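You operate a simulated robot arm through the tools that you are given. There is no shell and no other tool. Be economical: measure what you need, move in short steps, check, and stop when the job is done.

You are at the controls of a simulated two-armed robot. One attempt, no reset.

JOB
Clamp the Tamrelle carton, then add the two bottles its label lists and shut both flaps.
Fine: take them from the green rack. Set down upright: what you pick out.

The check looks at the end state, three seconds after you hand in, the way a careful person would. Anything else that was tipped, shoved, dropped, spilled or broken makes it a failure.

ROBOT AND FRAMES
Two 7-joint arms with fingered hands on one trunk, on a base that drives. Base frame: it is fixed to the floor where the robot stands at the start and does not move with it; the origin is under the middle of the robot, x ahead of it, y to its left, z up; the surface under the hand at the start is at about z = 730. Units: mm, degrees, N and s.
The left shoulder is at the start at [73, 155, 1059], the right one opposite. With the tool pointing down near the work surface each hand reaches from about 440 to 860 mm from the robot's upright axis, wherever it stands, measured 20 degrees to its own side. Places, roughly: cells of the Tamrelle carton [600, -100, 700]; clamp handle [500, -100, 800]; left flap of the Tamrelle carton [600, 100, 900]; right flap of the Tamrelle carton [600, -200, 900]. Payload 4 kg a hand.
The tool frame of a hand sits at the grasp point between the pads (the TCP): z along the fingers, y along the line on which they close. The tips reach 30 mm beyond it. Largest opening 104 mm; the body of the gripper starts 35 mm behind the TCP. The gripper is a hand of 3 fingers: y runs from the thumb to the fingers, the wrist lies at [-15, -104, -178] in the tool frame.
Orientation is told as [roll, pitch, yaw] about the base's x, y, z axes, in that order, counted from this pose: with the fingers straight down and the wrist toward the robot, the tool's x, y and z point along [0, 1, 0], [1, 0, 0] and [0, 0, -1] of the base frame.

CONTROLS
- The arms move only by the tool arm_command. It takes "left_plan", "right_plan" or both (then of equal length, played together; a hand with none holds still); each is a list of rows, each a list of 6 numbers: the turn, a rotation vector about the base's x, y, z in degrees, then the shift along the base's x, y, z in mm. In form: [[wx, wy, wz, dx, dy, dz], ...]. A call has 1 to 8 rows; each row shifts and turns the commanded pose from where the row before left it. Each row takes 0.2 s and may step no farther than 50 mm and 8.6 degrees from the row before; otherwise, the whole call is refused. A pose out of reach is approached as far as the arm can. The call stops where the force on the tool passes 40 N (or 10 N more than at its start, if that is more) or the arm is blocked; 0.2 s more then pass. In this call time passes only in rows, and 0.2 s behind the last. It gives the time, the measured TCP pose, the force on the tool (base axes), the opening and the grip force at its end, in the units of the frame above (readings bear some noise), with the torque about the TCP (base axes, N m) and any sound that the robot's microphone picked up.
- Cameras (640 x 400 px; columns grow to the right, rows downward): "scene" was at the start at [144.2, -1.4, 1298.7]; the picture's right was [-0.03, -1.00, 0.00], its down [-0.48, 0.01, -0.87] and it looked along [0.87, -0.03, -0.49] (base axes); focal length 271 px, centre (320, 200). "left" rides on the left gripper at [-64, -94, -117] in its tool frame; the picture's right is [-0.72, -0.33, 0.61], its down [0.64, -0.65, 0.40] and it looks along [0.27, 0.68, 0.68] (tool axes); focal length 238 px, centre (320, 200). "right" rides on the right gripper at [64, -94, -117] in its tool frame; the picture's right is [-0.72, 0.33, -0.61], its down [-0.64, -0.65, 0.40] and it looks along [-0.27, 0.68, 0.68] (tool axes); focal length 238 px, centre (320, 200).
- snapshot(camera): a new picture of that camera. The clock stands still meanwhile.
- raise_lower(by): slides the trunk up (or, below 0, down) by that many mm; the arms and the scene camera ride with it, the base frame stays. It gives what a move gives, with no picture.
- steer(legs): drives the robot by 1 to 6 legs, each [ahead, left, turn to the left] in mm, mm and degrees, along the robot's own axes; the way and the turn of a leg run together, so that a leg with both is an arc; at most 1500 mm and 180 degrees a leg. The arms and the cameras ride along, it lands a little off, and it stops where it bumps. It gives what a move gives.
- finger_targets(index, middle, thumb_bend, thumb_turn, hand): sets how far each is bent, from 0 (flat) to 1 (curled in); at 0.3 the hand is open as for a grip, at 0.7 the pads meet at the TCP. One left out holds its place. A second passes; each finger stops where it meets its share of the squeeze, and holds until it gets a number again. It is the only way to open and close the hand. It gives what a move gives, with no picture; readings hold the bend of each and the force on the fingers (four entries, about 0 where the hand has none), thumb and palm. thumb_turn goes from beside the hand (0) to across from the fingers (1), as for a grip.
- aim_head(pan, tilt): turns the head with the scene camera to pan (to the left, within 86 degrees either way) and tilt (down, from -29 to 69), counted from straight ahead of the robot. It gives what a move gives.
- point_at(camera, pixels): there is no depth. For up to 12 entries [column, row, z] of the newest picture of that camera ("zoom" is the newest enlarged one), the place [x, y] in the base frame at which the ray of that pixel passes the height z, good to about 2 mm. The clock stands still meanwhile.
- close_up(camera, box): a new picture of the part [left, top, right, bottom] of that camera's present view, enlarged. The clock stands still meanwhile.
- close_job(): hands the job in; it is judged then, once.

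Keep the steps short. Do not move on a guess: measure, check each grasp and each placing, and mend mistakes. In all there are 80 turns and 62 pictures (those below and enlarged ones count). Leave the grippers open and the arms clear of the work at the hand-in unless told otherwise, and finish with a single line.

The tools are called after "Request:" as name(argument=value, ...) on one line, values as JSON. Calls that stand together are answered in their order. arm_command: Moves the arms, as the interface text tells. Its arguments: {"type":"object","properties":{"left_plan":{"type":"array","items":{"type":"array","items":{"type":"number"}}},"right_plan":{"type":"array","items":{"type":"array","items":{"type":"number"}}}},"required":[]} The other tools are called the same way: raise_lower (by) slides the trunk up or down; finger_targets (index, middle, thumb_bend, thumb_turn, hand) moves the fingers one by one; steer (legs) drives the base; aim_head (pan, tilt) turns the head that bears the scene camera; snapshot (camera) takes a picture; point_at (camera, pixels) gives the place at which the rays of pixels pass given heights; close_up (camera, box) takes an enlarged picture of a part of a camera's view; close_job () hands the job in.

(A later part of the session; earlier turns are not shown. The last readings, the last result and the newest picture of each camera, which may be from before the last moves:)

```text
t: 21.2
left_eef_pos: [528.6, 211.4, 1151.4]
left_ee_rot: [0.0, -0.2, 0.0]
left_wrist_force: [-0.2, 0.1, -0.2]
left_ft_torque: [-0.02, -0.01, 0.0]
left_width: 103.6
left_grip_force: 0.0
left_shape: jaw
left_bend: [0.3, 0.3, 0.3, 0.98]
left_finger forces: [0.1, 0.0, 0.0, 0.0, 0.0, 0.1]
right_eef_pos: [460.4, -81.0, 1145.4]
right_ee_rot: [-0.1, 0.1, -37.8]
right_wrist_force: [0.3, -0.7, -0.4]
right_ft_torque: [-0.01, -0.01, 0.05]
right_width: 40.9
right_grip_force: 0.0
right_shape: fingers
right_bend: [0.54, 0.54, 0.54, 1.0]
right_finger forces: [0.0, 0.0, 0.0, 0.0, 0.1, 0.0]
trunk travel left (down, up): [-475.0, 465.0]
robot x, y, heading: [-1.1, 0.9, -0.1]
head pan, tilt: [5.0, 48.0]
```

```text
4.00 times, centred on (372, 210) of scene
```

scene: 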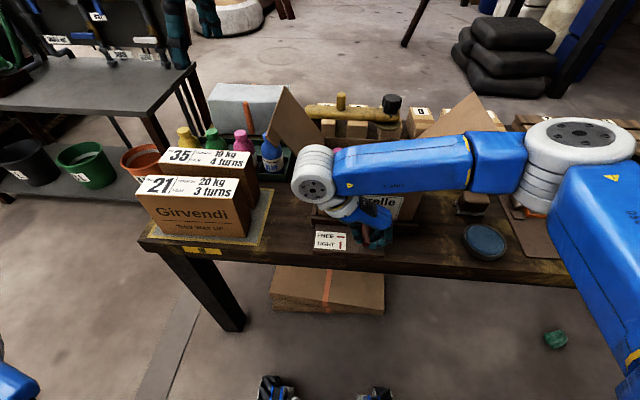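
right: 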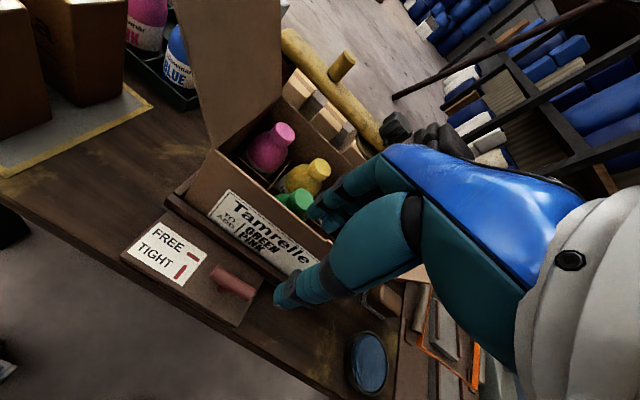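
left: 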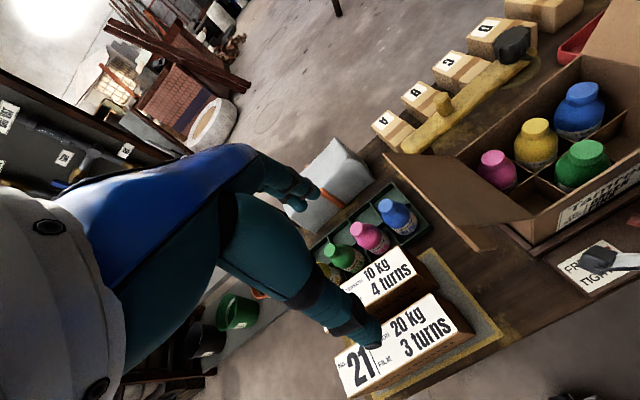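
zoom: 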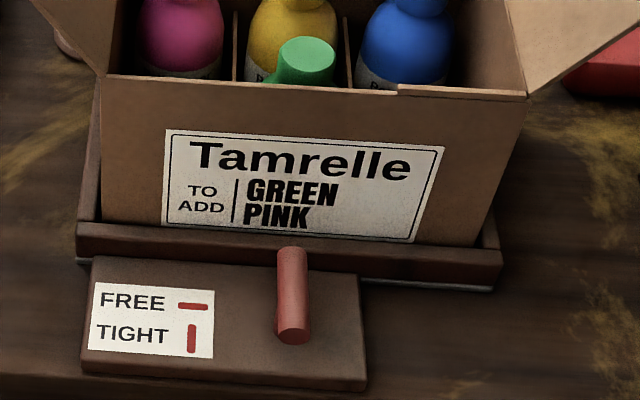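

The bar now points fore-aft: TIGHT. Next I'll park the right hand to the side, narrow the left fingers, and check the No. 35 box corner against the left hand's path.

Request:
arm_command(right_plan=[[0, 0, 8, 0, -45, 0], [0, 0, 8, 0, -45, 0], [0, 0, 8, 0, -45, 0], [0, 0, 8, 0, -45, 0], [0, 0, 6, 0, -30, 0]], left_plan=[[0, 0, 0, 30, 8, 0], [0, 0, 0, 30, 8, 0], [0, 0, 0, 30, 8, 0], [0, 0, 0, 30, 8, 0], [0, 0, 0, 30, 8, 0]])

Request:
finger_targets(hand="left", index=0.46, middle=0.46, thumb_bend=0.46, thumb_turn=1)

Request:
snapshot(camera="left")

Request:
point_at(camera="scene", pixels=[[250.6, 152.8, 850], [250.6, 152.8, 900], [211.8, 132, 870], [240.4, 133.2, 870]])

```text
t: 22.4
left_eef_pos: [682.3, 248.0, 1151.7]
left_ee_rot: [0.2, 0.0, 0.0]
left_wrist_force: [0.9, 0.2, -0.4]
left_ft_torque: [0.0, 0.0, -0.02]
left_width: 103.6
left_grip_force: 0.1
left_shape: jaw
left_bend: [0.3, 0.3, 0.3, 0.98]
left_finger forces: [0.0, 0.0, 0.0, 0.0, 0.1, 0.0]
right_eef_pos: [462.9, -291.9, 1141.7]
right_ee_rot: [0.1, -0.2, 0.1]
right_wrist_force: [0.3, -0.5, -0.8]
right_ft_torque: [0.01, -0.01, 0.03]
right_width: 41.0
right_grip_force: 0.0
right_shape: fingers
right_bend: [0.54, 0.54, 0.54, 1.0]
right_finger forces: [0.0, 0.0, 0.0, 0.0, 0.1, 0.0]
trunk travel left (down, up): [-475.0, 465.0]
robot x, y, heading: [2.0, 2.5, 0.1]
head pan, tilt: [5.0, 48.0]
```

```text
t: 23.4
left_eef_pos: [680.4, 250.4, 1151.6]
left_ee_rot: [-0.1, -0.1, 0.0]
left_wrist_force: [-0.5, -0.9, -0.2]
left_ft_torque: [-0.03, -0.01, 0.02]
left_width: 62.7
left_grip_force: 0.1
left_shape: fingers
left_bend: [0.46, 0.46, 0.46, 0.99]
left_finger forces: [0.1, 0.0, 0.0, 0.1, 0.1, 0.1]
right_eef_pos: [462.2, -290.4, 1143.3]
right_ee_rot: [0.0, 0.0, 0.0]
right_wrist_force: [-0.5, -0.1, 0.2]
right_ft_torque: [0.05, 0.02, 0.0]
right_width: 41.1
right_grip_force: 0.1
right_shape: fingers
right_bend: [0.54, 0.54, 0.54, 1.0]
right_finger forces: [0.1, 0.0, 0.0, 0.0, 0.1, 0.1]
trunk travel left (down, up): [-475.0, 465.0]
robot x, y, heading: [-2.1, 1.5, -0.1]
head pan, tilt: [5.0, 48.0]
```

```text
32 pictures are left
```

left: 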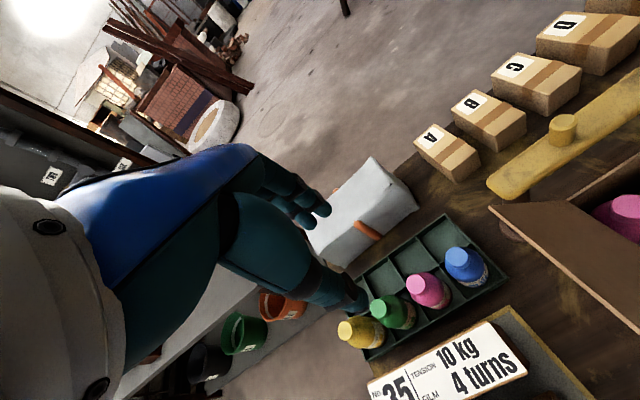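

```text
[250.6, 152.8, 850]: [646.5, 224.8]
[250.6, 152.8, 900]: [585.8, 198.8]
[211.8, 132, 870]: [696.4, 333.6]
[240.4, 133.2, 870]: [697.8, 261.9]
```

I'll enlarge the rack area in the left camera for cap centres.

Request:
close_up(camera="left", box=[320, 210, 544, 350])

Request:
point_at(camera="left", pixels=[[492, 321, 850], [492, 321, 900], [527, 363, 850], [527, 363, 900], [490, 205, 950], [490, 205, 1000]])

```text
2.86 times, centred on (432, 280) of left
```

zoom: 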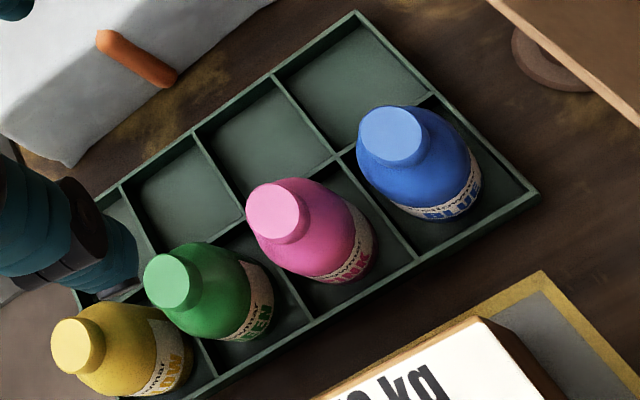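

```text
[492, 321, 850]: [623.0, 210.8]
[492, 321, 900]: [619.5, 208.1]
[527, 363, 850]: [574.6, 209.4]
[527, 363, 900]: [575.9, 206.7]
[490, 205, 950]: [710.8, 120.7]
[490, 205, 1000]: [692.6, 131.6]
```

Request:
point_at(camera="zoom", pixels=[[278, 211, 860], [278, 211, 870], [278, 211, 880], [173, 282, 860], [173, 282, 870], [173, 282, 880], [390, 137, 870], [246, 211, 870], [310, 211, 870]])

```text
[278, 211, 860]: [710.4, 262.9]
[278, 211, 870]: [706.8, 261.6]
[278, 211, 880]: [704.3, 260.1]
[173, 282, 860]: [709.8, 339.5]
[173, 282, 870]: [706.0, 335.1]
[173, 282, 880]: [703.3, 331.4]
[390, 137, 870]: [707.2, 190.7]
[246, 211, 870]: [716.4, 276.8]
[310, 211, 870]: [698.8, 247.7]
```

Pink's cap is at about (706, 262) with top z≈865 and 34 mm wide; green's is at about (706, 336). The film box's back edge (x≈621) is clear. I'll descend over pink in two stages.

Request:
arm_command(left_plan=[[0, 0, 0, 25, 12, 0], [0, 0, 0, 0, 0, -45], [0, 0, 0, 0, 0, -45], [0, 0, 0, 0, 0, -45], [0, 0, 0, 0, 0, -45], [0, 0, 0, 0, 0, -40]])

Request:
snapshot(camera="left")

Request:
close_up(camera="scene", box=[165, 70, 325, 170])

```text
t: 24.8
left_eef_pos: [703.3, 262.7, 929.7]
left_ee_rot: [0.1, -0.2, 0.0]
left_wrist_force: [0.6, -0.3, -0.2]
left_ft_torque: [-0.01, -0.04, -0.03]
left_width: 62.5
left_grip_force: 0.0
left_shape: fingers
left_bend: [0.46, 0.46, 0.46, 0.99]
left_finger forces: [0.0, 0.0, 0.0, 0.0, 0.1, 0.0]
right_eef_pos: [462.7, -289.7, 1142.7]
right_ee_rot: [0.0, 0.0, 0.1]
right_wrist_force: [-0.6, 0.8, 0.6]
right_ft_torque: [-0.02, 0.01, -0.01]
right_width: 40.9
right_grip_force: 0.1
right_shape: fingers
right_bend: [0.54, 0.54, 0.54, 1.0]
right_finger forces: [0.0, 0.0, 0.0, 0.0, 0.0, 0.1]
trunk travel left (down, up): [-475.0, 465.0]
robot x, y, heading: [-3.9, 2.7, 0.0]
head pan, tilt: [5.0, 48.0]
```

```text
30 pictures are left
```

left: 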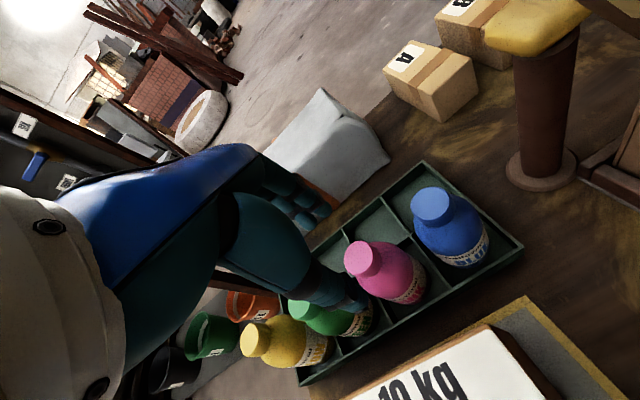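

```text
4.00 times, centred on (245, 120) of scene
```

zoom: 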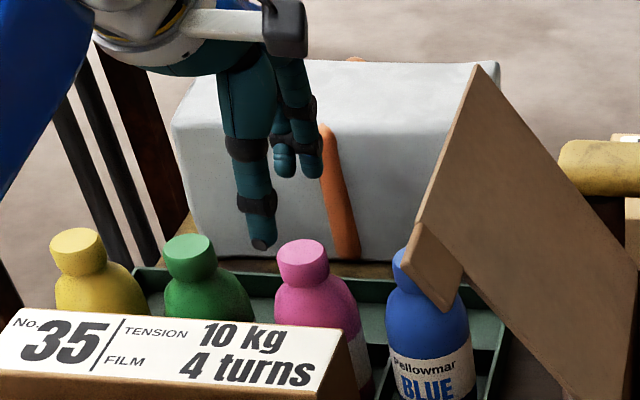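

Request:
point_at(camera="left", pixels=[[363, 258, 865], [363, 258, 860], [363, 258, 870], [432, 205, 865], [345, 258, 865], [380, 258, 865], [262, 340, 865]])

```text
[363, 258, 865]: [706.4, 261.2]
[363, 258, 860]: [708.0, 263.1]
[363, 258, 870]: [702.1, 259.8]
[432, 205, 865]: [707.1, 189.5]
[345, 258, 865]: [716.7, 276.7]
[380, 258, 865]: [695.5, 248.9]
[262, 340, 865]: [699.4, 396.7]
```

Confirmed, pink's cap is at (706, 261). I'll descend to TCP z≈868.

Request:
arm_command(left_plan=[[0, 0, 0, 2, -1, -20], [0, 0, 0, 0, 0, -20], [0, 0, 0, 0, 0, -22]])

Request:
finger_targets(hand="left", index=0.62, middle=0.62, thumb_bend=0.62)

Request:
close_up(camera="scene", box=[165, 80, 309, 170])

```text
t: 25.6
left_eef_pos: [703.3, 263.7, 868.5]
left_ee_rot: [0.0, 0.1, 0.1]
left_wrist_force: [0.5, -0.2, 0.6]
left_ft_torque: [0.01, -0.02, 0.01]
left_width: 62.9
left_grip_force: 0.0
left_shape: fingers
left_bend: [0.46, 0.46, 0.46, 0.99]
left_finger forces: [0.0, 0.1, 0.0, 0.0, 0.0, 0.0]
right_eef_pos: [462.8, -290.3, 1142.2]
right_ee_rot: [0.1, 0.0, 0.0]
right_wrist_force: [0.1, -0.9, -0.3]
right_ft_torque: [-0.02, -0.03, 0.0]
right_width: 41.2
right_grip_force: 0.1
right_shape: fingers
right_bend: [0.54, 0.54, 0.54, 1.0]
right_finger forces: [0.1, 0.1, 0.1, 0.1, 0.0, 0.0]
trunk travel left (down, up): [-475.0, 465.0]
robot x, y, heading: [-0.1, -0.4, -0.2]
head pan, tilt: [5.0, 48.0]
```

```text
t: 26.6
left_eef_pos: [705.0, 262.4, 868.3]
left_ee_rot: [0.0, 0.0, 0.1]
left_wrist_force: [0.8, 0.1, -0.3]
left_ft_torque: [-0.01, -0.02, 0.0]
left_width: 25.2
left_grip_force: 2.1
left_shape: fingers
left_bend: [0.61, 0.6, 0.6, 1.0]
left_finger forces: [1.1, 1.8, 0.1, 0.0, 1.9, 0.1]
right_eef_pos: [462.3, -289.3, 1142.8]
right_ee_rot: [0.0, -0.1, -0.1]
right_wrist_force: [-0.7, -0.9, -0.3]
right_ft_torque: [0.02, -0.02, 0.03]
right_width: 40.8
right_grip_force: 0.0
right_shape: fingers
right_bend: [0.54, 0.54, 0.54, 1.0]
right_finger forces: [0.0, 0.0, 0.0, 0.0, 0.0, 0.0]
trunk travel left (down, up): [-475.0, 465.0]
robot x, y, heading: [0.6, 1.2, -0.2]
head pan, tilt: [5.0, 48.0]
```

```text
4.44 times, centred on (237, 125) of scene
```

zoom: 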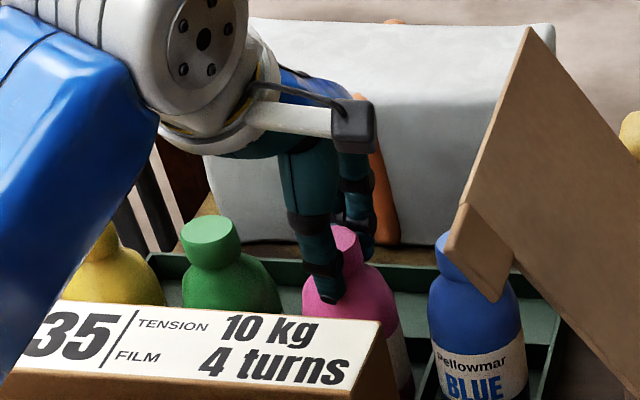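

The fingers hold the cap, the thumb on the near side touching the shoulder. I'll squeeze firmly, then lift a little to test.

Request:
finger_targets(hand="left", index=0.8, middle=0.8, thumb_bend=0.8)

Request:
arm_command(left_plan=[[0, 0, 0, 0, 0, 15], [0, 0, 0, 0, 0, 20], [0, 0, 0, 0, 0, 30]])

Request:
close_up(camera="scene", box=[165, 60, 325, 160])

```text
t: 27.6
left_eef_pos: [704.0, 262.4, 867.9]
left_ee_rot: [0.0, 0.0, 0.1]
left_wrist_force: [-0.5, 0.2, 0.1]
left_ft_torque: [0.05, 0.05, 0.01]
left_width: 21.4
left_grip_force: 20.2
left_shape: fingers
left_bend: [0.71, 0.64, 0.6, 1.0]
left_finger forces: [10.2, 13.8, 0.0, 0.0, 16.9, 0.0]
right_eef_pos: [462.8, -289.7, 1142.6]
right_ee_rot: [0.1, 0.1, 0.0]
right_wrist_force: [0.5, -0.3, -0.2]
right_ft_torque: [-0.02, -0.03, 0.0]
right_width: 41.0
right_grip_force: 0.1
right_shape: fingers
right_bend: [0.54, 0.54, 0.54, 1.0]
right_finger forces: [0.1, 0.0, 0.1, 0.1, 0.0, 0.1]
trunk travel left (down, up): [-475.0, 465.0]
robot x, y, heading: [0.3, -0.5, 0.1]
head pan, tilt: [5.0, 48.0]
```

```text
t: 28.4
left_eef_pos: [706.3, 261.3, 933.9]
left_ee_rot: [0.0, -0.1, 0.1]
left_wrist_force: [-0.5, 0.6, -1.9]
left_ft_torque: [0.01, 0.0, 0.02]
left_width: 21.0
left_grip_force: 20.4
left_shape: fingers
left_bend: [0.71, 0.64, 0.6, 1.0]
left_finger forces: [10.4, 13.8, 0.0, 0.1, 17.0, 0.0]
right_eef_pos: [461.4, -290.2, 1141.7]
right_ee_rot: [0.1, 0.0, 0.0]
right_wrist_force: [0.3, -0.2, 0.3]
right_ft_torque: [0.04, -0.02, 0.0]
right_width: 41.2
right_grip_force: 0.0
right_shape: fingers
right_bend: [0.54, 0.54, 0.54, 1.0]
right_finger forces: [0.1, 0.1, 0.0, 0.1, 0.0, 0.1]
trunk travel left (down, up): [-475.0, 465.0]
robot x, y, heading: [-4.7, -3.9, -0.2]
head pan, tilt: [5.0, 48.0]
```

```text
4.00 times, centred on (245, 110) of scene
```

zoom: 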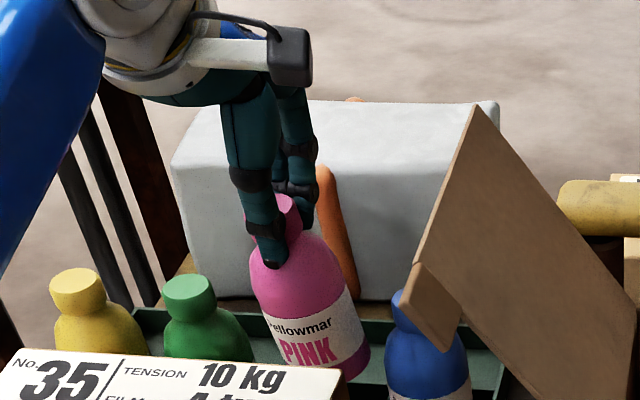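

Pink is lifted and held (about 2 N, grip steady). I'll raise it until its bottom clears the flap tip (z≈1000), then carry it over the front-left cell.

Request:
arm_command(left_plan=[[0, 0, 0, 0, 0, 43], [0, 0, 0, 0, 0, 43], [0, 0, 0, 0, 0, 43], [0, 0, 0, 0, 0, 43], [0, 0, 0, 0, 0, 43], [0, 0, 0, 0, 0, 43]])

Request:
arm_command(left_plan=[[0, 0, 0, -18, -36, 0], [0, 0, 0, -18, -36, 0], [0, 0, 0, -18, -36, 0], [0, 0, 0, -18, -36, 0], [0, 0, 0, -18, -36, 0], [0, 0, 0, -18, -36, 0], [0, 0, 0, -17, -37, 0]])

Request:
snapshot(camera="scene")

Request:
snapshot(camera="left")

```text
t: 29.8
left_eef_pos: [705.1, 261.6, 1192.0]
left_ee_rot: [0.1, -0.1, 0.0]
left_wrist_force: [-0.3, -0.4, -2.8]
left_ft_torque: [0.01, -0.04, 0.0]
left_width: 20.8
left_grip_force: 20.5
left_shape: fingers
left_bend: [0.72, 0.64, 0.6, 1.0]
left_finger forces: [10.7, 13.6, 0.1, 0.1, 16.6, 0.0]
right_eef_pos: [461.1, -290.9, 1142.1]
right_ee_rot: [0.1, -0.1, 0.0]
right_wrist_force: [-0.6, 0.2, 0.3]
right_ft_torque: [0.01, 0.02, 0.0]
right_width: 41.0
right_grip_force: 0.0
right_shape: fingers
right_bend: [0.54, 0.54, 0.54, 1.0]
right_finger forces: [0.0, 0.0, 0.0, 0.0, 0.1, 0.0]
trunk travel left (down, up): [-475.0, 465.0]
robot x, y, heading: [1.8, 1.3, 0.1]
head pan, tilt: [5.0, 48.0]
```

```text
t: 31.4
left_eef_pos: [577.9, 3.7, 1193.4]
left_ee_rot: [0.3, -0.1, -0.1]
left_wrist_force: [1.0, -0.7, -2.8]
left_ft_torque: [0.02, -0.03, 0.0]
left_width: 20.7
left_grip_force: 19.8
left_shape: fingers
left_bend: [0.72, 0.64, 0.6, 1.0]
left_finger forces: [11.2, 13.2, 0.0, 0.0, 16.7, 0.0]
right_eef_pos: [461.5, -293.3, 1141.5]
right_ee_rot: [0.2, 0.0, 0.0]
right_wrist_force: [-0.3, 0.2, -0.4]
right_ft_torque: [0.01, -0.02, -0.01]
right_width: 41.2
right_grip_force: 0.0
right_shape: fingers
right_bend: [0.54, 0.54, 0.54, 1.0]
right_finger forces: [0.1, 0.0, 0.1, 0.1, 0.1, 0.0]
trunk travel left (down, up): [-475.0, 465.0]
robot x, y, heading: [-1.6, 1.4, -0.1]
head pan, tilt: [5.0, 48.0]
```

```text
26 pictures are left
```

scene: 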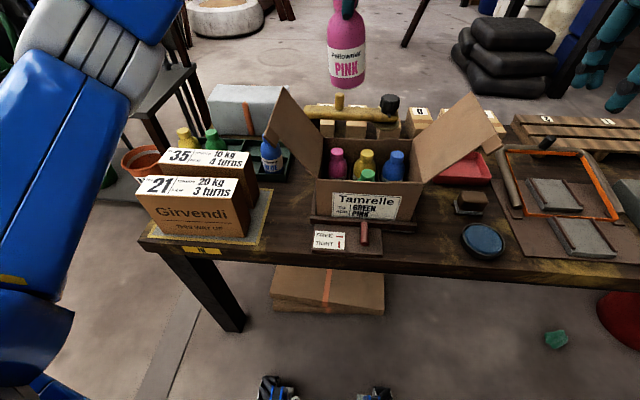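

```text
25 pictures are left
```

left: 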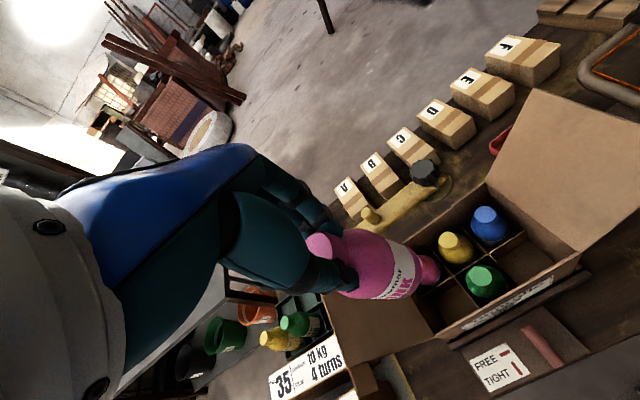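

The bottle hangs upright. I'll lower it to just above the rim over the front-left cell, then check alignment.

Request:
arm_command(left_plan=[[0, 0, 0, 2, 4, -40], [0, 0, 0, 0, 0, -40], [0, 0, 0, 0, 0, -40], [0, 0, 0, 0, 0, -40]])

Request:
close_up(camera="scene", box=[272, 90, 432, 190])

Request:
snapshot(camera="left")

```text
t: 32.4
left_eef_pos: [583.3, 12.1, 1030.3]
left_ee_rot: [-0.1, 0.0, 0.0]
left_wrist_force: [0.6, 0.0, -2.3]
left_ft_torque: [0.01, 0.01, 0.0]
left_width: 20.9
left_grip_force: 20.5
left_shape: fingers
left_bend: [0.72, 0.64, 0.6, 1.0]
left_finger forces: [10.6, 13.7, 0.0, 0.1, 16.5, 0.1]
right_eef_pos: [464.3, -291.1, 1141.7]
right_ee_rot: [-0.1, 0.2, 0.0]
right_wrist_force: [-0.6, -0.1, 0.7]
right_ft_torque: [0.0, -0.02, 0.02]
right_width: 40.8
right_grip_force: 0.0
right_shape: fingers
right_bend: [0.54, 0.54, 0.54, 1.0]
right_finger forces: [0.0, 0.0, 0.1, 0.1, 0.0, 0.1]
trunk travel left (down, up): [-475.0, 465.0]
robot x, y, heading: [0.4, 0.5, -0.1]
head pan, tilt: [5.0, 48.0]
```

```text
4.00 times, centred on (352, 140) of scene
```

zoom: 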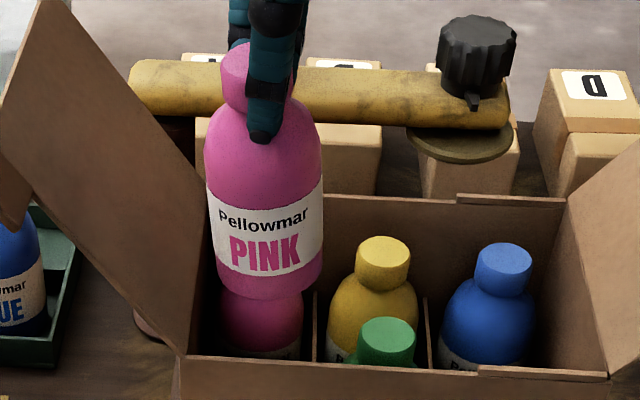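

```text
23 pictures are left
```

left: 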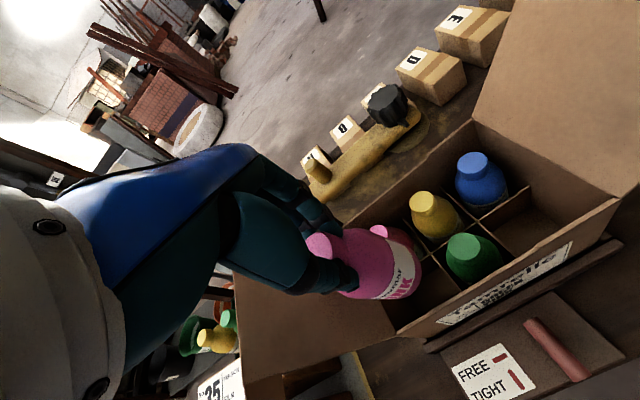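

Request:
point_at(camera="zoom", pixels=[[270, 283, 897], [217, 275, 900], [324, 272, 900], [250, 58, 1025], [223, 62, 1025], [250, 45, 1025]])

```text
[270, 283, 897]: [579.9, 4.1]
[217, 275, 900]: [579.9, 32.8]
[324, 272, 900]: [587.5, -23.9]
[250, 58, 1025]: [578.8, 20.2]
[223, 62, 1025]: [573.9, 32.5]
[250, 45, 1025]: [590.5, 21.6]
```

The bottle leans about 5°, its top toward +y (label edge sloping, base y≈4 against cap y≈16). I'll roll the hand 5° to level it and recheck.

Request:
arm_command(left_plan=[[5, 0, 0, -1, -6, 0]])

Request:
close_up(camera="scene", box=[272, 90, 432, 190])

```text
t: 32.8
left_eef_pos: [580.0, 3.2, 1031.4]
left_ee_rot: [5.2, 0.0, 0.0]
left_wrist_force: [0.8, 0.0, -3.0]
left_ft_torque: [-0.02, 0.02, 0.01]
left_width: 20.8
left_grip_force: 20.8
left_shape: fingers
left_bend: [0.72, 0.64, 0.6, 1.0]
left_finger forces: [11.3, 12.9, 0.0, 0.0, 16.3, 0.0]
right_eef_pos: [462.1, -292.8, 1141.7]
right_ee_rot: [0.2, 0.0, 0.1]
right_wrist_force: [0.2, -0.1, -0.4]
right_ft_torque: [0.01, -0.02, 0.03]
right_width: 41.3
right_grip_force: 0.0
right_shape: fingers
right_bend: [0.54, 0.54, 0.54, 1.0]
right_finger forces: [0.1, 0.0, 0.0, 0.0, 0.0, 0.0]
trunk travel left (down, up): [-475.0, 465.0]
robot x, y, heading: [3.2, 0.2, 0.2]
head pan, tilt: [5.0, 48.0]
```

```text
4.00 times, centred on (352, 140) of scene
```

zoom: 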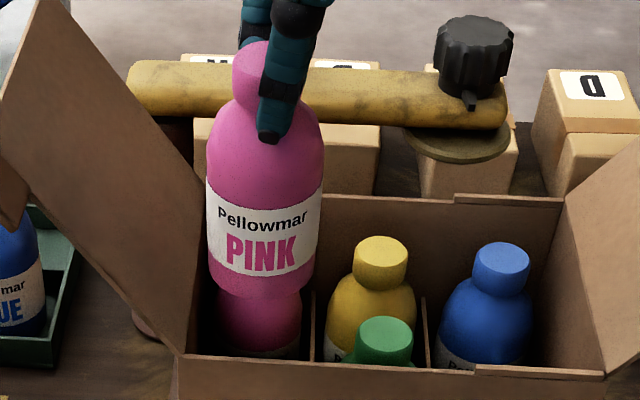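

Request:
point_at(camera="zoom", pixels=[[261, 283, 897], [263, 55, 1025], [378, 252, 861], [386, 330, 859], [182, 357, 881], [498, 258, 861]])

```text
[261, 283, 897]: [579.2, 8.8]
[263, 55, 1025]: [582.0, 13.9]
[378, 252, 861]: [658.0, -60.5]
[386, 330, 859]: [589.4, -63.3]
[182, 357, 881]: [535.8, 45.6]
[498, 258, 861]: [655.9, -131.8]
```

The bottle is level with its base at about (579, 9), centred on the cell. I'll lower it into the carton, watching the force.

Request:
arm_command(left_plan=[[0, 0, 0, 0, -2, -25], [0, 0, 0, 0, 0, -25], [0, 0, 0, 0, 0, -25], [0, 0, 0, 0, 0, -25]])

Request:
close_up(camera="scene", box=[272, 90, 432, 190])

```text
t: 33.8
left_eef_pos: [582.0, 3.4, 931.0]
left_ee_rot: [5.1, 0.0, 0.0]
left_wrist_force: [0.5, 0.5, -2.0]
left_ft_torque: [0.0, 0.02, 0.0]
left_width: 20.8
left_grip_force: 20.8
left_shape: fingers
left_bend: [0.72, 0.64, 0.6, 1.0]
left_finger forces: [11.0, 13.3, 0.0, 0.0, 16.4, 0.1]
right_eef_pos: [463.1, -291.4, 1142.3]
right_ee_rot: [0.1, 0.0, 0.1]
right_wrist_force: [0.1, 0.2, 0.0]
right_ft_torque: [-0.03, 0.01, 0.01]
right_width: 40.9
right_grip_force: 0.2
right_shape: fingers
right_bend: [0.54, 0.54, 0.54, 1.0]
right_finger forces: [0.0, 0.0, 0.0, 0.0, 0.1, 0.1]
trunk travel left (down, up): [-475.0, 465.0]
robot x, y, heading: [0.2, -1.5, -0.2]
head pan, tilt: [5.0, 48.0]
```

```text
4.00 times, centred on (352, 140) of scene
```

zoom: 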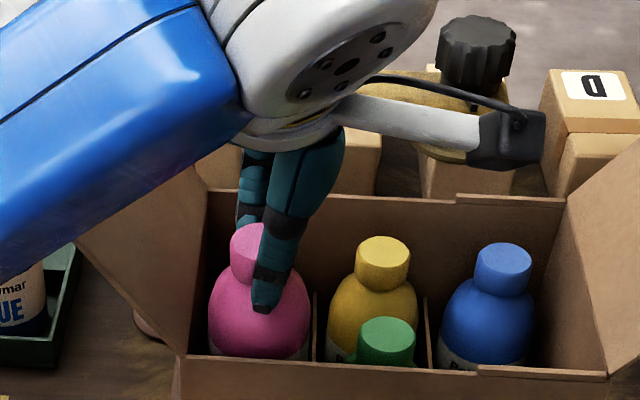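

No contact so far. I'll continue down to the floor of the cell.

Request:
arm_command(left_plan=[[0, 0, 0, 0, 0, -20], [0, 0, 0, 0, 0, -20], [0, 0, 0, 0, 0, -12], [0, 0, 0, 0, 0, -5], [0, 0, 0, 0, 0, -4]])

```text
t: 35.0
left_eef_pos: [581.1, 4.9, 871.7]
left_ee_rot: [5.0, -0.2, -0.1]
left_wrist_force: [6.1, -1.0, 3.1]
left_ft_torque: [-0.01, 0.05, 0.01]
left_width: 20.7
left_grip_force: 25.1
left_shape: fingers
left_bend: [0.72, 0.64, 0.61, 1.0]
left_finger forces: [11.9, 15.5, 0.0, 0.0, 23.0, 0.0]
right_eef_pos: [462.4, -291.4, 1142.9]
right_ee_rot: [0.1, 0.1, 0.0]
right_wrist_force: [-0.5, 0.7, 0.2]
right_ft_torque: [-0.02, 0.0, -0.02]
right_width: 40.9
right_grip_force: 0.1
right_shape: fingers
right_bend: [0.54, 0.54, 0.54, 1.0]
right_finger forces: [0.0, 0.0, 0.0, 0.0, 0.1, 0.1]
trunk travel left (down, up): [-475.0, 465.0]
robot x, y, heading: [0.1, 1.3, -0.0]
head pan, tilt: [5.0, 48.0]
```

There's a +6 N push in x: the thumb is probably brushing the front wall. I'll shift 4 mm inward and look.

Request:
arm_command(left_plan=[[0, 0, 0, 4, 0, 0]])

Request:
close_up(camera="scene", box=[292, 125, 388, 185])

```text
t: 35.4
left_eef_pos: [582.2, 4.0, 871.9]
left_ee_rot: [5.1, 0.0, -0.1]
left_wrist_force: [-0.5, -0.1, 2.4]
left_ft_torque: [0.0, 0.1, 0.0]
left_width: 20.4
left_grip_force: 20.3
left_shape: fingers
left_bend: [0.72, 0.64, 0.61, 1.0]
left_finger forces: [11.3, 13.9, 0.1, 0.0, 15.8, 0.0]
right_eef_pos: [461.3, -290.6, 1142.3]
right_ee_rot: [0.1, -0.1, -0.1]
right_wrist_force: [-0.2, 0.7, 0.2]
right_ft_torque: [-0.01, 0.01, -0.01]
right_width: 41.0
right_grip_force: 0.0
right_shape: fingers
right_bend: [0.54, 0.54, 0.54, 1.0]
right_finger forces: [0.0, 0.0, 0.0, 0.0, 0.0, 0.0]
trunk travel left (down, up): [-475.0, 465.0]
robot x, y, heading: [1.3, -1.3, -0.1]
head pan, tilt: [5.0, 48.0]
```

```text
6.67 times, centred on (340, 155) of scene
```

zoom: 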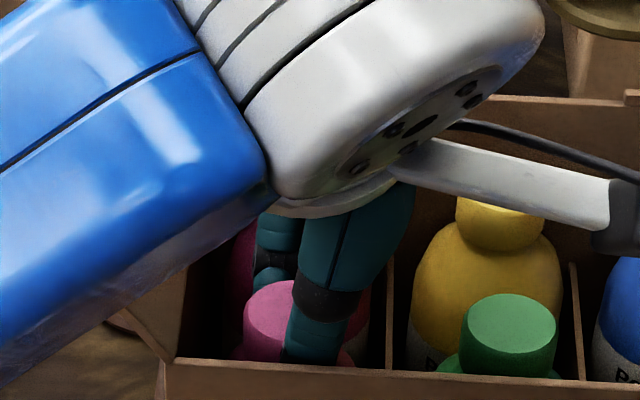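

The x force is gone and the floor carries the bottle (+2.4 N against -2.4 N hanging); its cap is level with the green one. I'll release gently, the thumb only slightly.

Request:
finger_targets(hand="left", index=0.5, middle=0.5, thumb_bend=0.57)

Request:
arm_command(left_plan=[[0, 0, 0, -1, 0, 10], [0, 0, 0, 0, 0, 15], [0, 0, 0, 0, 0, 30]])

Request:
close_up(camera="scene", box=[292, 125, 388, 185])

```text
t: 36.4
left_eef_pos: [584.1, 3.9, 870.2]
left_ee_rot: [5.2, 0.0, 0.0]
left_wrist_force: [0.4, -0.1, 0.1]
left_ft_torque: [0.04, 0.02, 0.0]
left_width: 44.3
left_grip_force: 0.5
left_shape: fingers
left_bend: [0.5, 0.5, 0.56, 1.0]
left_finger forces: [0.1, 0.2, 0.0, 0.1, 0.0, 0.0]
right_eef_pos: [461.8, -290.9, 1141.8]
right_ee_rot: [0.0, 0.0, -0.1]
right_wrist_force: [-0.9, -0.9, 0.8]
right_ft_torque: [0.01, -0.02, -0.01]
right_width: 40.7
right_grip_force: 0.0
right_shape: fingers
right_bend: [0.54, 0.54, 0.54, 1.0]
right_finger forces: [0.0, 0.0, 0.0, 0.1, 0.0, 0.0]
trunk travel left (down, up): [-475.0, 465.0]
robot x, y, heading: [-0.6, 1.2, -0.0]
head pan, tilt: [5.0, 48.0]
```

```text
t: 37.2
left_eef_pos: [583.1, 1.9, 926.7]
left_ee_rot: [5.1, 0.0, 0.0]
left_wrist_force: [-0.4, -0.1, 0.6]
left_ft_torque: [-0.01, 0.01, 0.03]
left_width: 44.1
left_grip_force: 0.0
left_shape: fingers
left_bend: [0.5, 0.5, 0.56, 1.0]
left_finger forces: [0.0, 0.1, 0.1, 0.0, 0.0, 0.0]
right_eef_pos: [463.5, -291.3, 1142.4]
right_ee_rot: [0.1, -0.1, 0.0]
right_wrist_force: [-0.4, 0.4, -0.5]
right_ft_torque: [-0.02, -0.01, 0.02]
right_width: 41.2
right_grip_force: 0.1
right_shape: fingers
right_bend: [0.54, 0.54, 0.54, 1.0]
right_finger forces: [0.1, 0.1, 0.0, 0.1, 0.1, 0.1]
trunk travel left (down, up): [-475.0, 465.0]
robot x, y, heading: [-0.8, -4.1, -0.2]
head pan, tilt: [5.0, 48.0]
```

```text
6.67 times, centred on (340, 155) of scene
```

zoom: 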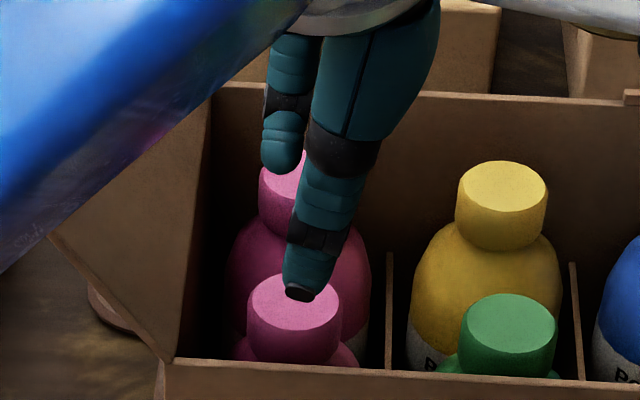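

Pink stands free and upright. I'll go up and over to the green bottle, undoing the roll on the way.

Request:
arm_command(left_plan=[[0, 0, 0, 0, 0, 46], [0, 0, 0, 0, 0, 46], [0, 0, 0, 0, 0, 46], [0, 0, 0, 0, 0, 46], [0, 0, 0, 0, 0, 46]])

Request:
arm_command(left_plan=[[-5, 0, 0, 15, 42, 0], [0, 0, 0, 15, 42, 0], [0, 0, 0, 15, 42, 0], [0, 0, 0, 15, 42, 0], [0, 0, 0, 15, 42, 0], [0, 0, 0, 15, 42, 0], [0, 0, 0, 15, 41, 0], [0, 0, 0, 16, 41, 0]])

Request:
finger_targets(hand="left", index=0.46, middle=0.46, thumb_bend=0.46)

Request:
arm_command(left_plan=[[0, 0, 0, 0, 0, -45], [0, 0, 0, 0, 0, -45], [0, 0, 0, 0, 0, -45], [0, 0, 0, 0, 0, -45], [0, 0, 0, 0, 0, -45]])

Request:
snapshot(camera="left")

```text
t: 38.4
left_eef_pos: [583.2, 3.7, 1156.1]
left_ee_rot: [5.1, -0.1, -0.1]
left_wrist_force: [-0.5, 0.7, -0.1]
left_ft_torque: [0.0, -0.02, -0.01]
left_width: 43.8
left_grip_force: 0.1
left_shape: fingers
left_bend: [0.5, 0.5, 0.56, 1.0]
left_finger forces: [0.1, 0.0, 0.0, 0.0, 0.1, 0.1]
right_eef_pos: [460.7, -292.7, 1143.1]
right_ee_rot: [0.1, -0.2, 0.0]
right_wrist_force: [-0.3, -0.4, 0.3]
right_ft_torque: [0.0, -0.02, 0.0]
right_width: 41.1
right_grip_force: 0.0
right_shape: fingers
right_bend: [0.54, 0.54, 0.54, 1.0]
right_finger forces: [0.1, 0.0, 0.0, 0.1, 0.1, 0.0]
trunk travel left (down, up): [-475.0, 465.0]
robot x, y, heading: [2.4, 2.1, 0.0]
head pan, tilt: [5.0, 48.0]
```

```text
t: 40.2
left_eef_pos: [704.4, 343.0, 1154.8]
left_ee_rot: [0.0, 0.1, 0.0]
left_wrist_force: [0.0, 0.0, -0.4]
left_ft_torque: [0.0, 0.03, -0.02]
left_width: 43.8
left_grip_force: 0.0
left_shape: fingers
left_bend: [0.5, 0.5, 0.56, 1.0]
left_finger forces: [0.0, 0.1, 0.0, 0.0, 0.0, 0.0]
right_eef_pos: [462.7, -290.3, 1142.6]
right_ee_rot: [0.0, 0.0, 0.1]
right_wrist_force: [0.3, 0.3, 1.5]
right_ft_torque: [-0.01, 0.01, 0.02]
right_width: 41.0
right_grip_force: 0.1
right_shape: fingers
right_bend: [0.54, 0.54, 0.54, 1.0]
right_finger forces: [0.0, 0.0, 0.0, 0.0, 0.1, 0.0]
trunk travel left (down, up): [-475.0, 465.0]
robot x, y, heading: [1.6, 1.9, -0.1]
head pan, tilt: [5.0, 48.0]
```

```text
t: 41.2
left_eef_pos: [704.5, 340.8, 1155.6]
left_ee_rot: [0.0, 0.0, 0.0]
left_wrist_force: [0.7, 0.3, 1.2]
left_ft_torque: [-0.01, -0.02, -0.01]
left_width: 61.7
left_grip_force: 0.2
left_shape: fingers
left_bend: [0.46, 0.46, 0.46, 1.0]
left_finger forces: [0.0, 0.0, 0.0, 0.0, 0.0, 0.1]
right_eef_pos: [461.8, -289.9, 1142.5]
right_ee_rot: [0.1, -0.1, 0.0]
right_wrist_force: [0.7, 0.1, -1.0]
right_ft_torque: [0.04, 0.03, -0.01]
right_width: 40.8
right_grip_force: 0.1
right_shape: fingers
right_bend: [0.54, 0.54, 0.54, 1.0]
right_finger forces: [0.1, 0.0, 0.0, 0.0, 0.1, 0.0]
trunk travel left (down, up): [-475.0, 465.0]
robot x, y, heading: [4.9, 1.4, 0.1]
head pan, tilt: [5.0, 48.0]
```

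```text
t: 42.4
left_eef_pos: [705.0, 340.3, 928.8]
left_ee_rot: [-0.1, -0.1, 0.0]
left_wrist_force: [0.3, 0.1, -0.3]
left_ft_torque: [0.03, 0.02, 0.02]
left_width: 61.9
left_grip_force: 0.1
left_shape: fingers
left_bend: [0.46, 0.46, 0.46, 1.0]
left_finger forces: [0.0, 0.0, 0.0, 0.1, 0.1, 0.1]
right_eef_pos: [463.0, -290.0, 1143.0]
right_ee_rot: [-0.1, 0.0, 0.0]
right_wrist_force: [1.2, 1.2, 0.9]
right_ft_torque: [0.01, 0.01, 0.0]
right_width: 41.2
right_grip_force: 0.0
right_shape: fingers
right_bend: [0.54, 0.54, 0.54, 1.0]
right_finger forces: [0.1, 0.0, 0.1, 0.0, 0.1, 0.0]
trunk travel left (down, up): [-475.0, 465.0]
robot x, y, heading: [-0.5, -1.8, -0.3]
head pan, tilt: [5.0, 48.0]
```

```text
18 pictures are left
```

left: 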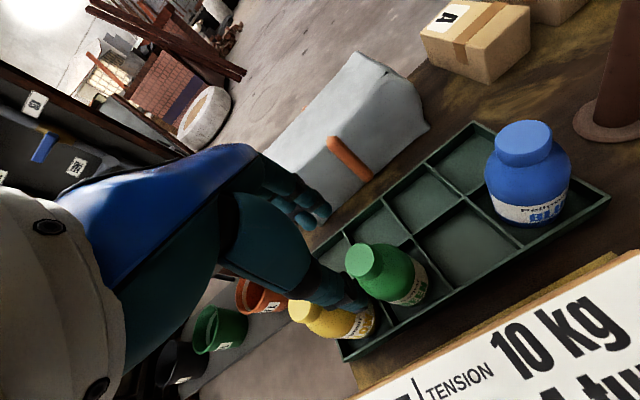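

Request:
point_at(camera="left", pixels=[[363, 260, 865], [363, 261, 865], [305, 312, 865]])

```text
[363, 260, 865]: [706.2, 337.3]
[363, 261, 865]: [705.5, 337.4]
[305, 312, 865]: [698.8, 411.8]
```

Green's cap is at (706, 337). I'll shift -3 mm in y, descend, and grip.

Request:
arm_command(left_plan=[[0, 0, 0, 1, -3, -20], [0, 0, 0, 0, 0, -20], [0, 0, 0, 0, 0, -21]])

Request:
finger_targets(hand="left", index=0.62, middle=0.62, thumb_bend=0.62)

Request:
finger_targets(hand="left", index=0.8, middle=0.8, thumb_bend=0.8)

Request:
arm_command(left_plan=[[0, 0, 0, 0, 0, 15], [0, 0, 0, 0, 0, 20], [0, 0, 0, 0, 0, 30]])

Request:
close_up(camera="scene", box=[149, 60, 309, 160])

```text
t: 43.2
left_eef_pos: [708.0, 337.2, 869.7]
left_ee_rot: [0.0, -0.1, 0.0]
left_wrist_force: [0.3, -0.1, 0.0]
left_ft_torque: [0.03, -0.01, -0.02]
left_width: 61.8
left_grip_force: 0.0
left_shape: fingers
left_bend: [0.46, 0.46, 0.46, 1.0]
left_finger forces: [0.0, 0.0, 0.0, 0.1, 0.1, 0.0]
right_eef_pos: [462.2, -288.8, 1142.8]
right_ee_rot: [0.0, -0.1, 0.0]
right_wrist_force: [0.0, -0.9, -0.2]
right_ft_torque: [0.01, -0.01, 0.02]
right_width: 40.9
right_grip_force: 0.0
right_shape: fingers
right_bend: [0.54, 0.54, 0.54, 1.0]
right_finger forces: [0.1, 0.1, 0.0, 0.0, 0.0, 0.0]
trunk travel left (down, up): [-475.0, 465.0]
robot x, y, heading: [-0.9, 3.2, -0.3]
head pan, tilt: [5.0, 48.0]
```

```text
t: 44.2
left_eef_pos: [706.4, 337.5, 869.6]
left_ee_rot: [0.1, 0.0, 0.0]
left_wrist_force: [-0.5, -0.2, -0.4]
left_ft_torque: [0.01, -0.01, 0.02]
left_width: 24.9
left_grip_force: 2.1
left_shape: fingers
left_bend: [0.61, 0.6, 0.6, 1.0]
left_finger forces: [0.8, 1.3, 0.0, 0.0, 1.9, 0.0]
right_eef_pos: [462.0, -291.1, 1143.0]
right_ee_rot: [0.0, 0.0, 0.0]
right_wrist_force: [0.2, -0.6, -0.2]
right_ft_torque: [0.0, 0.01, -0.01]
right_width: 40.9
right_grip_force: 0.0
right_shape: fingers
right_bend: [0.54, 0.54, 0.54, 1.0]
right_finger forces: [0.1, 0.0, 0.1, 0.0, 0.1, 0.0]
trunk travel left (down, up): [-475.0, 465.0]
robot x, y, heading: [-1.4, 0.6, 0.0]
head pan, tilt: [5.0, 48.0]
```

```text
t: 45.2
left_eef_pos: [707.5, 336.4, 868.5]
left_ee_rot: [0.0, 0.1, 0.0]
left_wrist_force: [0.2, 1.1, 0.6]
left_ft_torque: [0.03, 0.01, -0.03]
left_width: 20.6
left_grip_force: 19.8
left_shape: fingers
left_bend: [0.72, 0.64, 0.6, 1.0]
left_finger forces: [9.6, 13.8, 0.0, 0.0, 16.6, 0.1]
right_eef_pos: [461.5, -287.3, 1142.7]
right_ee_rot: [0.0, 0.0, -0.1]
right_wrist_force: [-0.2, 0.3, 0.4]
right_ft_torque: [-0.01, 0.03, -0.01]
right_width: 40.8
right_grip_force: 0.0
right_shape: fingers
right_bend: [0.54, 0.54, 0.54, 1.0]
right_finger forces: [0.0, 0.0, 0.0, 0.0, 0.1, 0.0]
trunk travel left (down, up): [-475.0, 465.0]
robot x, y, heading: [2.8, -0.0, 0.1]
head pan, tilt: [5.0, 48.0]
```

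```text
t: 46.0
left_eef_pos: [707.3, 335.5, 933.4]
left_ee_rot: [0.0, -0.1, 0.0]
left_wrist_force: [-1.4, 0.2, -3.0]
left_ft_torque: [-0.01, 0.01, -0.01]
left_width: 20.6
left_grip_force: 19.6
left_shape: fingers
left_bend: [0.72, 0.64, 0.6, 1.0]
left_finger forces: [8.6, 13.6, 0.0, 0.0, 16.7, 0.0]
right_eef_pos: [462.9, -290.1, 1142.1]
right_ee_rot: [0.0, 0.1, 0.0]
right_wrist_force: [-0.2, -0.5, -0.4]
right_ft_torque: [-0.03, 0.02, 0.0]
right_width: 41.1
right_grip_force: 0.1
right_shape: fingers
right_bend: [0.54, 0.54, 0.54, 1.0]
right_finger forces: [0.1, 0.0, 0.1, 0.1, 0.1, 0.1]
trunk travel left (down, up): [-475.0, 465.0]
robot x, y, heading: [-2.9, 2.3, 0.0]
head pan, tilt: [5.0, 48.0]
```

```text
4.00 times, centred on (229, 110) of scene
```

zoom: 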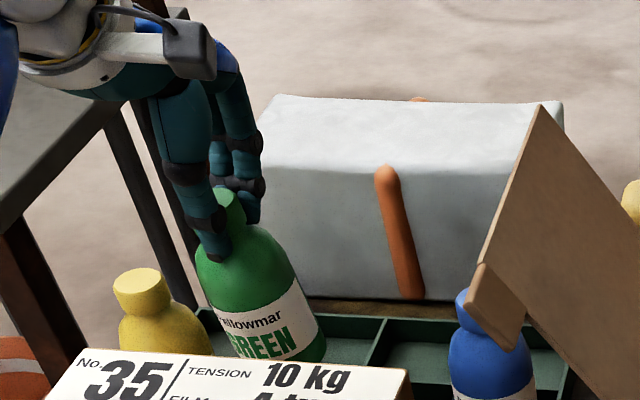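

Green is held likewise. I'll lift it, then carry it over to the front-right cell with the same 5° roll while moving the right hand further aside.

Request:
arm_command(left_plan=[[0, 0, 0, 0, 0, 44], [0, 0, 0, 0, 0, 44], [0, 0, 0, 0, 0, 44], [0, 0, 0, 0, 0, 44], [0, 0, 0, 0, 0, 44], [0, 0, 0, 0, 0, 44]], right_plan=[[0, 0, 0, 0, -25, 0], [0, 0, 0, 0, -25, 0], [0, 0, 0, 0, -25, 0], [0, 0, 0, 0, -25, 0], [0, 0, 0, 0, -25, 0], [0, 0, 0, 0, 0, 0]])

Request:
arm_command(left_plan=[[5, 0, 0, -13, -47, 0], [0, 0, 0, -13, -47, 0], [0, 0, 0, -13, -47, 0], [0, 0, 0, -13, -47, 0], [0, 0, 0, -13, -47, 0], [0, 0, 0, -12, -47, 0]])

Request:
arm_command(left_plan=[[0, 0, 0, -12, -48, 0], [0, 0, 0, -12, -48, 0], [0, 0, 0, -12, -48, 0], [0, 0, 0, -12, -48, 0], [0, 0, 0, 0, 0, -45], [0, 0, 0, 0, 0, -45], [0, 0, 0, 0, 0, -45], [0, 0, 0, 0, 0, -30]])

Request:
close_up(camera="scene", box=[320, 90, 480, 190])

```text
t: 47.4
left_eef_pos: [704.6, 330.6, 1199.8]
left_ee_rot: [0.1, 0.1, 0.0]
left_wrist_force: [0.6, -0.4, -2.8]
left_ft_torque: [0.05, -0.02, -0.01]
left_width: 19.8
left_grip_force: 20.5
left_shape: fingers
left_bend: [0.72, 0.64, 0.6, 1.0]
left_finger forces: [9.0, 13.8, 0.0, 0.0, 16.4, 0.0]
right_eef_pos: [461.5, -417.8, 1141.9]
right_ee_rot: [0.2, 0.0, 0.0]
right_wrist_force: [-0.5, -0.1, 0.9]
right_ft_torque: [-0.01, 0.0, -0.01]
right_width: 41.4
right_grip_force: 0.0
right_shape: fingers
right_bend: [0.54, 0.54, 0.54, 1.0]
right_finger forces: [0.0, 0.0, 0.0, 0.0, 0.0, 0.0]
trunk travel left (down, up): [-475.0, 465.0]
robot x, y, heading: [0.6, -0.3, 0.0]
head pan, tilt: [5.0, 48.0]
```

```text
t: 48.8
left_eef_pos: [630.1, 47.7, 1201.1]
left_ee_rot: [5.2, 0.0, 0.1]
left_wrist_force: [0.2, -0.1, -2.4]
left_ft_torque: [-0.01, -0.02, 0.0]
left_width: 19.8
left_grip_force: 20.0
left_shape: fingers
left_bend: [0.72, 0.64, 0.6, 1.0]
left_finger forces: [10.9, 13.1, 0.0, 0.0, 16.4, 0.0]
right_eef_pos: [462.8, -419.7, 1142.6]
right_ee_rot: [0.1, 0.1, 0.0]
right_wrist_force: [0.9, 0.0, 0.0]
right_ft_torque: [0.02, -0.02, -0.01]
right_width: 41.1
right_grip_force: 0.0
right_shape: fingers
right_bend: [0.54, 0.54, 0.54, 1.0]
right_finger forces: [0.0, 0.0, 0.0, 0.0, 0.0, 0.0]
trunk travel left (down, up): [-475.0, 465.0]
robot x, y, heading: [2.7, -0.4, -0.0]
head pan, tilt: [5.0, 48.0]
```

```text
t: 50.6
left_eef_pos: [582.4, -139.9, 1031.7]
left_ee_rot: [5.1, 0.0, 0.1]
left_wrist_force: [0.2, -1.1, -2.0]
left_ft_torque: [-0.01, 0.01, 0.0]
left_width: 19.7
left_grip_force: 19.7
left_shape: fingers
left_bend: [0.72, 0.64, 0.61, 1.0]
left_finger forces: [10.7, 13.6, 0.0, 0.0, 15.7, 0.0]
right_eef_pos: [463.8, -418.1, 1141.8]
right_ee_rot: [0.1, 0.0, 0.1]
right_wrist_force: [-0.3, -0.4, -0.1]
right_ft_torque: [0.01, 0.04, 0.01]
right_width: 40.7
right_grip_force: 0.1
right_shape: fingers
right_bend: [0.54, 0.54, 0.54, 1.0]
right_finger forces: [0.1, 0.0, 0.0, 0.1, 0.0, 0.0]
trunk travel left (down, up): [-475.0, 465.0]
robot x, y, heading: [3.0, 1.1, 0.1]
head pan, tilt: [5.0, 48.0]
```

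```text
4.00 times, centred on (400, 140) of scene
```

zoom: 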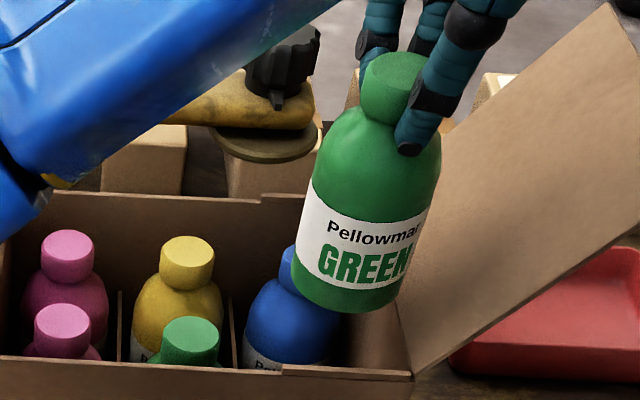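

Request:
point_at(camera="zoom", pixels=[[348, 285, 897], [293, 265, 903], [404, 285, 903], [396, 68, 1025], [365, 68, 1025], [305, 190, 945], [432, 210, 945]])

```text
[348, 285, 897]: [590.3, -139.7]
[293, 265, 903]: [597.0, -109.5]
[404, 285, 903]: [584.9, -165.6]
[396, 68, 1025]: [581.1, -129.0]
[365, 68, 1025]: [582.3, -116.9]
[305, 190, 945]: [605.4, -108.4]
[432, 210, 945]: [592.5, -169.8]
```

Base y≈-138 and cap y≈-133, so there's a slight remaining lean. I'll add 2° of roll, shift -2 mm, and lower it in.

Request:
arm_command(left_plan=[[2, 0, 0, 0, -2, -10], [0, 0, 0, 0, 0, -25], [0, 0, 0, 0, 0, -25], [0, 0, 0, 0, 0, -25], [0, 0, 0, 0, 0, -25]])

Request:
close_up(camera="scene", box=[320, 90, 480, 190])

```text
t: 51.8
left_eef_pos: [581.2, -141.1, 923.2]
left_ee_rot: [7.1, 0.0, 0.0]
left_wrist_force: [-0.5, -0.5, -1.9]
left_ft_torque: [-0.03, -0.01, 0.01]
left_width: 19.7
left_grip_force: 19.7
left_shape: fingers
left_bend: [0.72, 0.64, 0.61, 1.0]
left_finger forces: [10.6, 13.3, 0.0, 0.0, 15.7, 0.1]
right_eef_pos: [461.8, -416.5, 1142.5]
right_ee_rot: [0.1, 0.0, 0.0]
right_wrist_force: [0.0, 0.4, -0.6]
right_ft_torque: [0.0, 0.04, -0.04]
right_width: 41.1
right_grip_force: 0.0
right_shape: fingers
right_bend: [0.54, 0.54, 0.54, 1.0]
right_finger forces: [0.0, 0.1, 0.0, 0.0, 0.1, 0.0]
trunk travel left (down, up): [-475.0, 465.0]
robot x, y, heading: [1.4, 1.2, 0.2]
head pan, tilt: [5.0, 48.0]
```

```text
4.00 times, centred on (400, 140) of scene
```

zoom: 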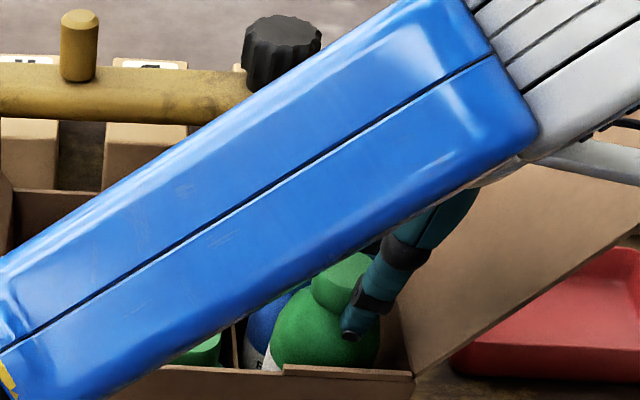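

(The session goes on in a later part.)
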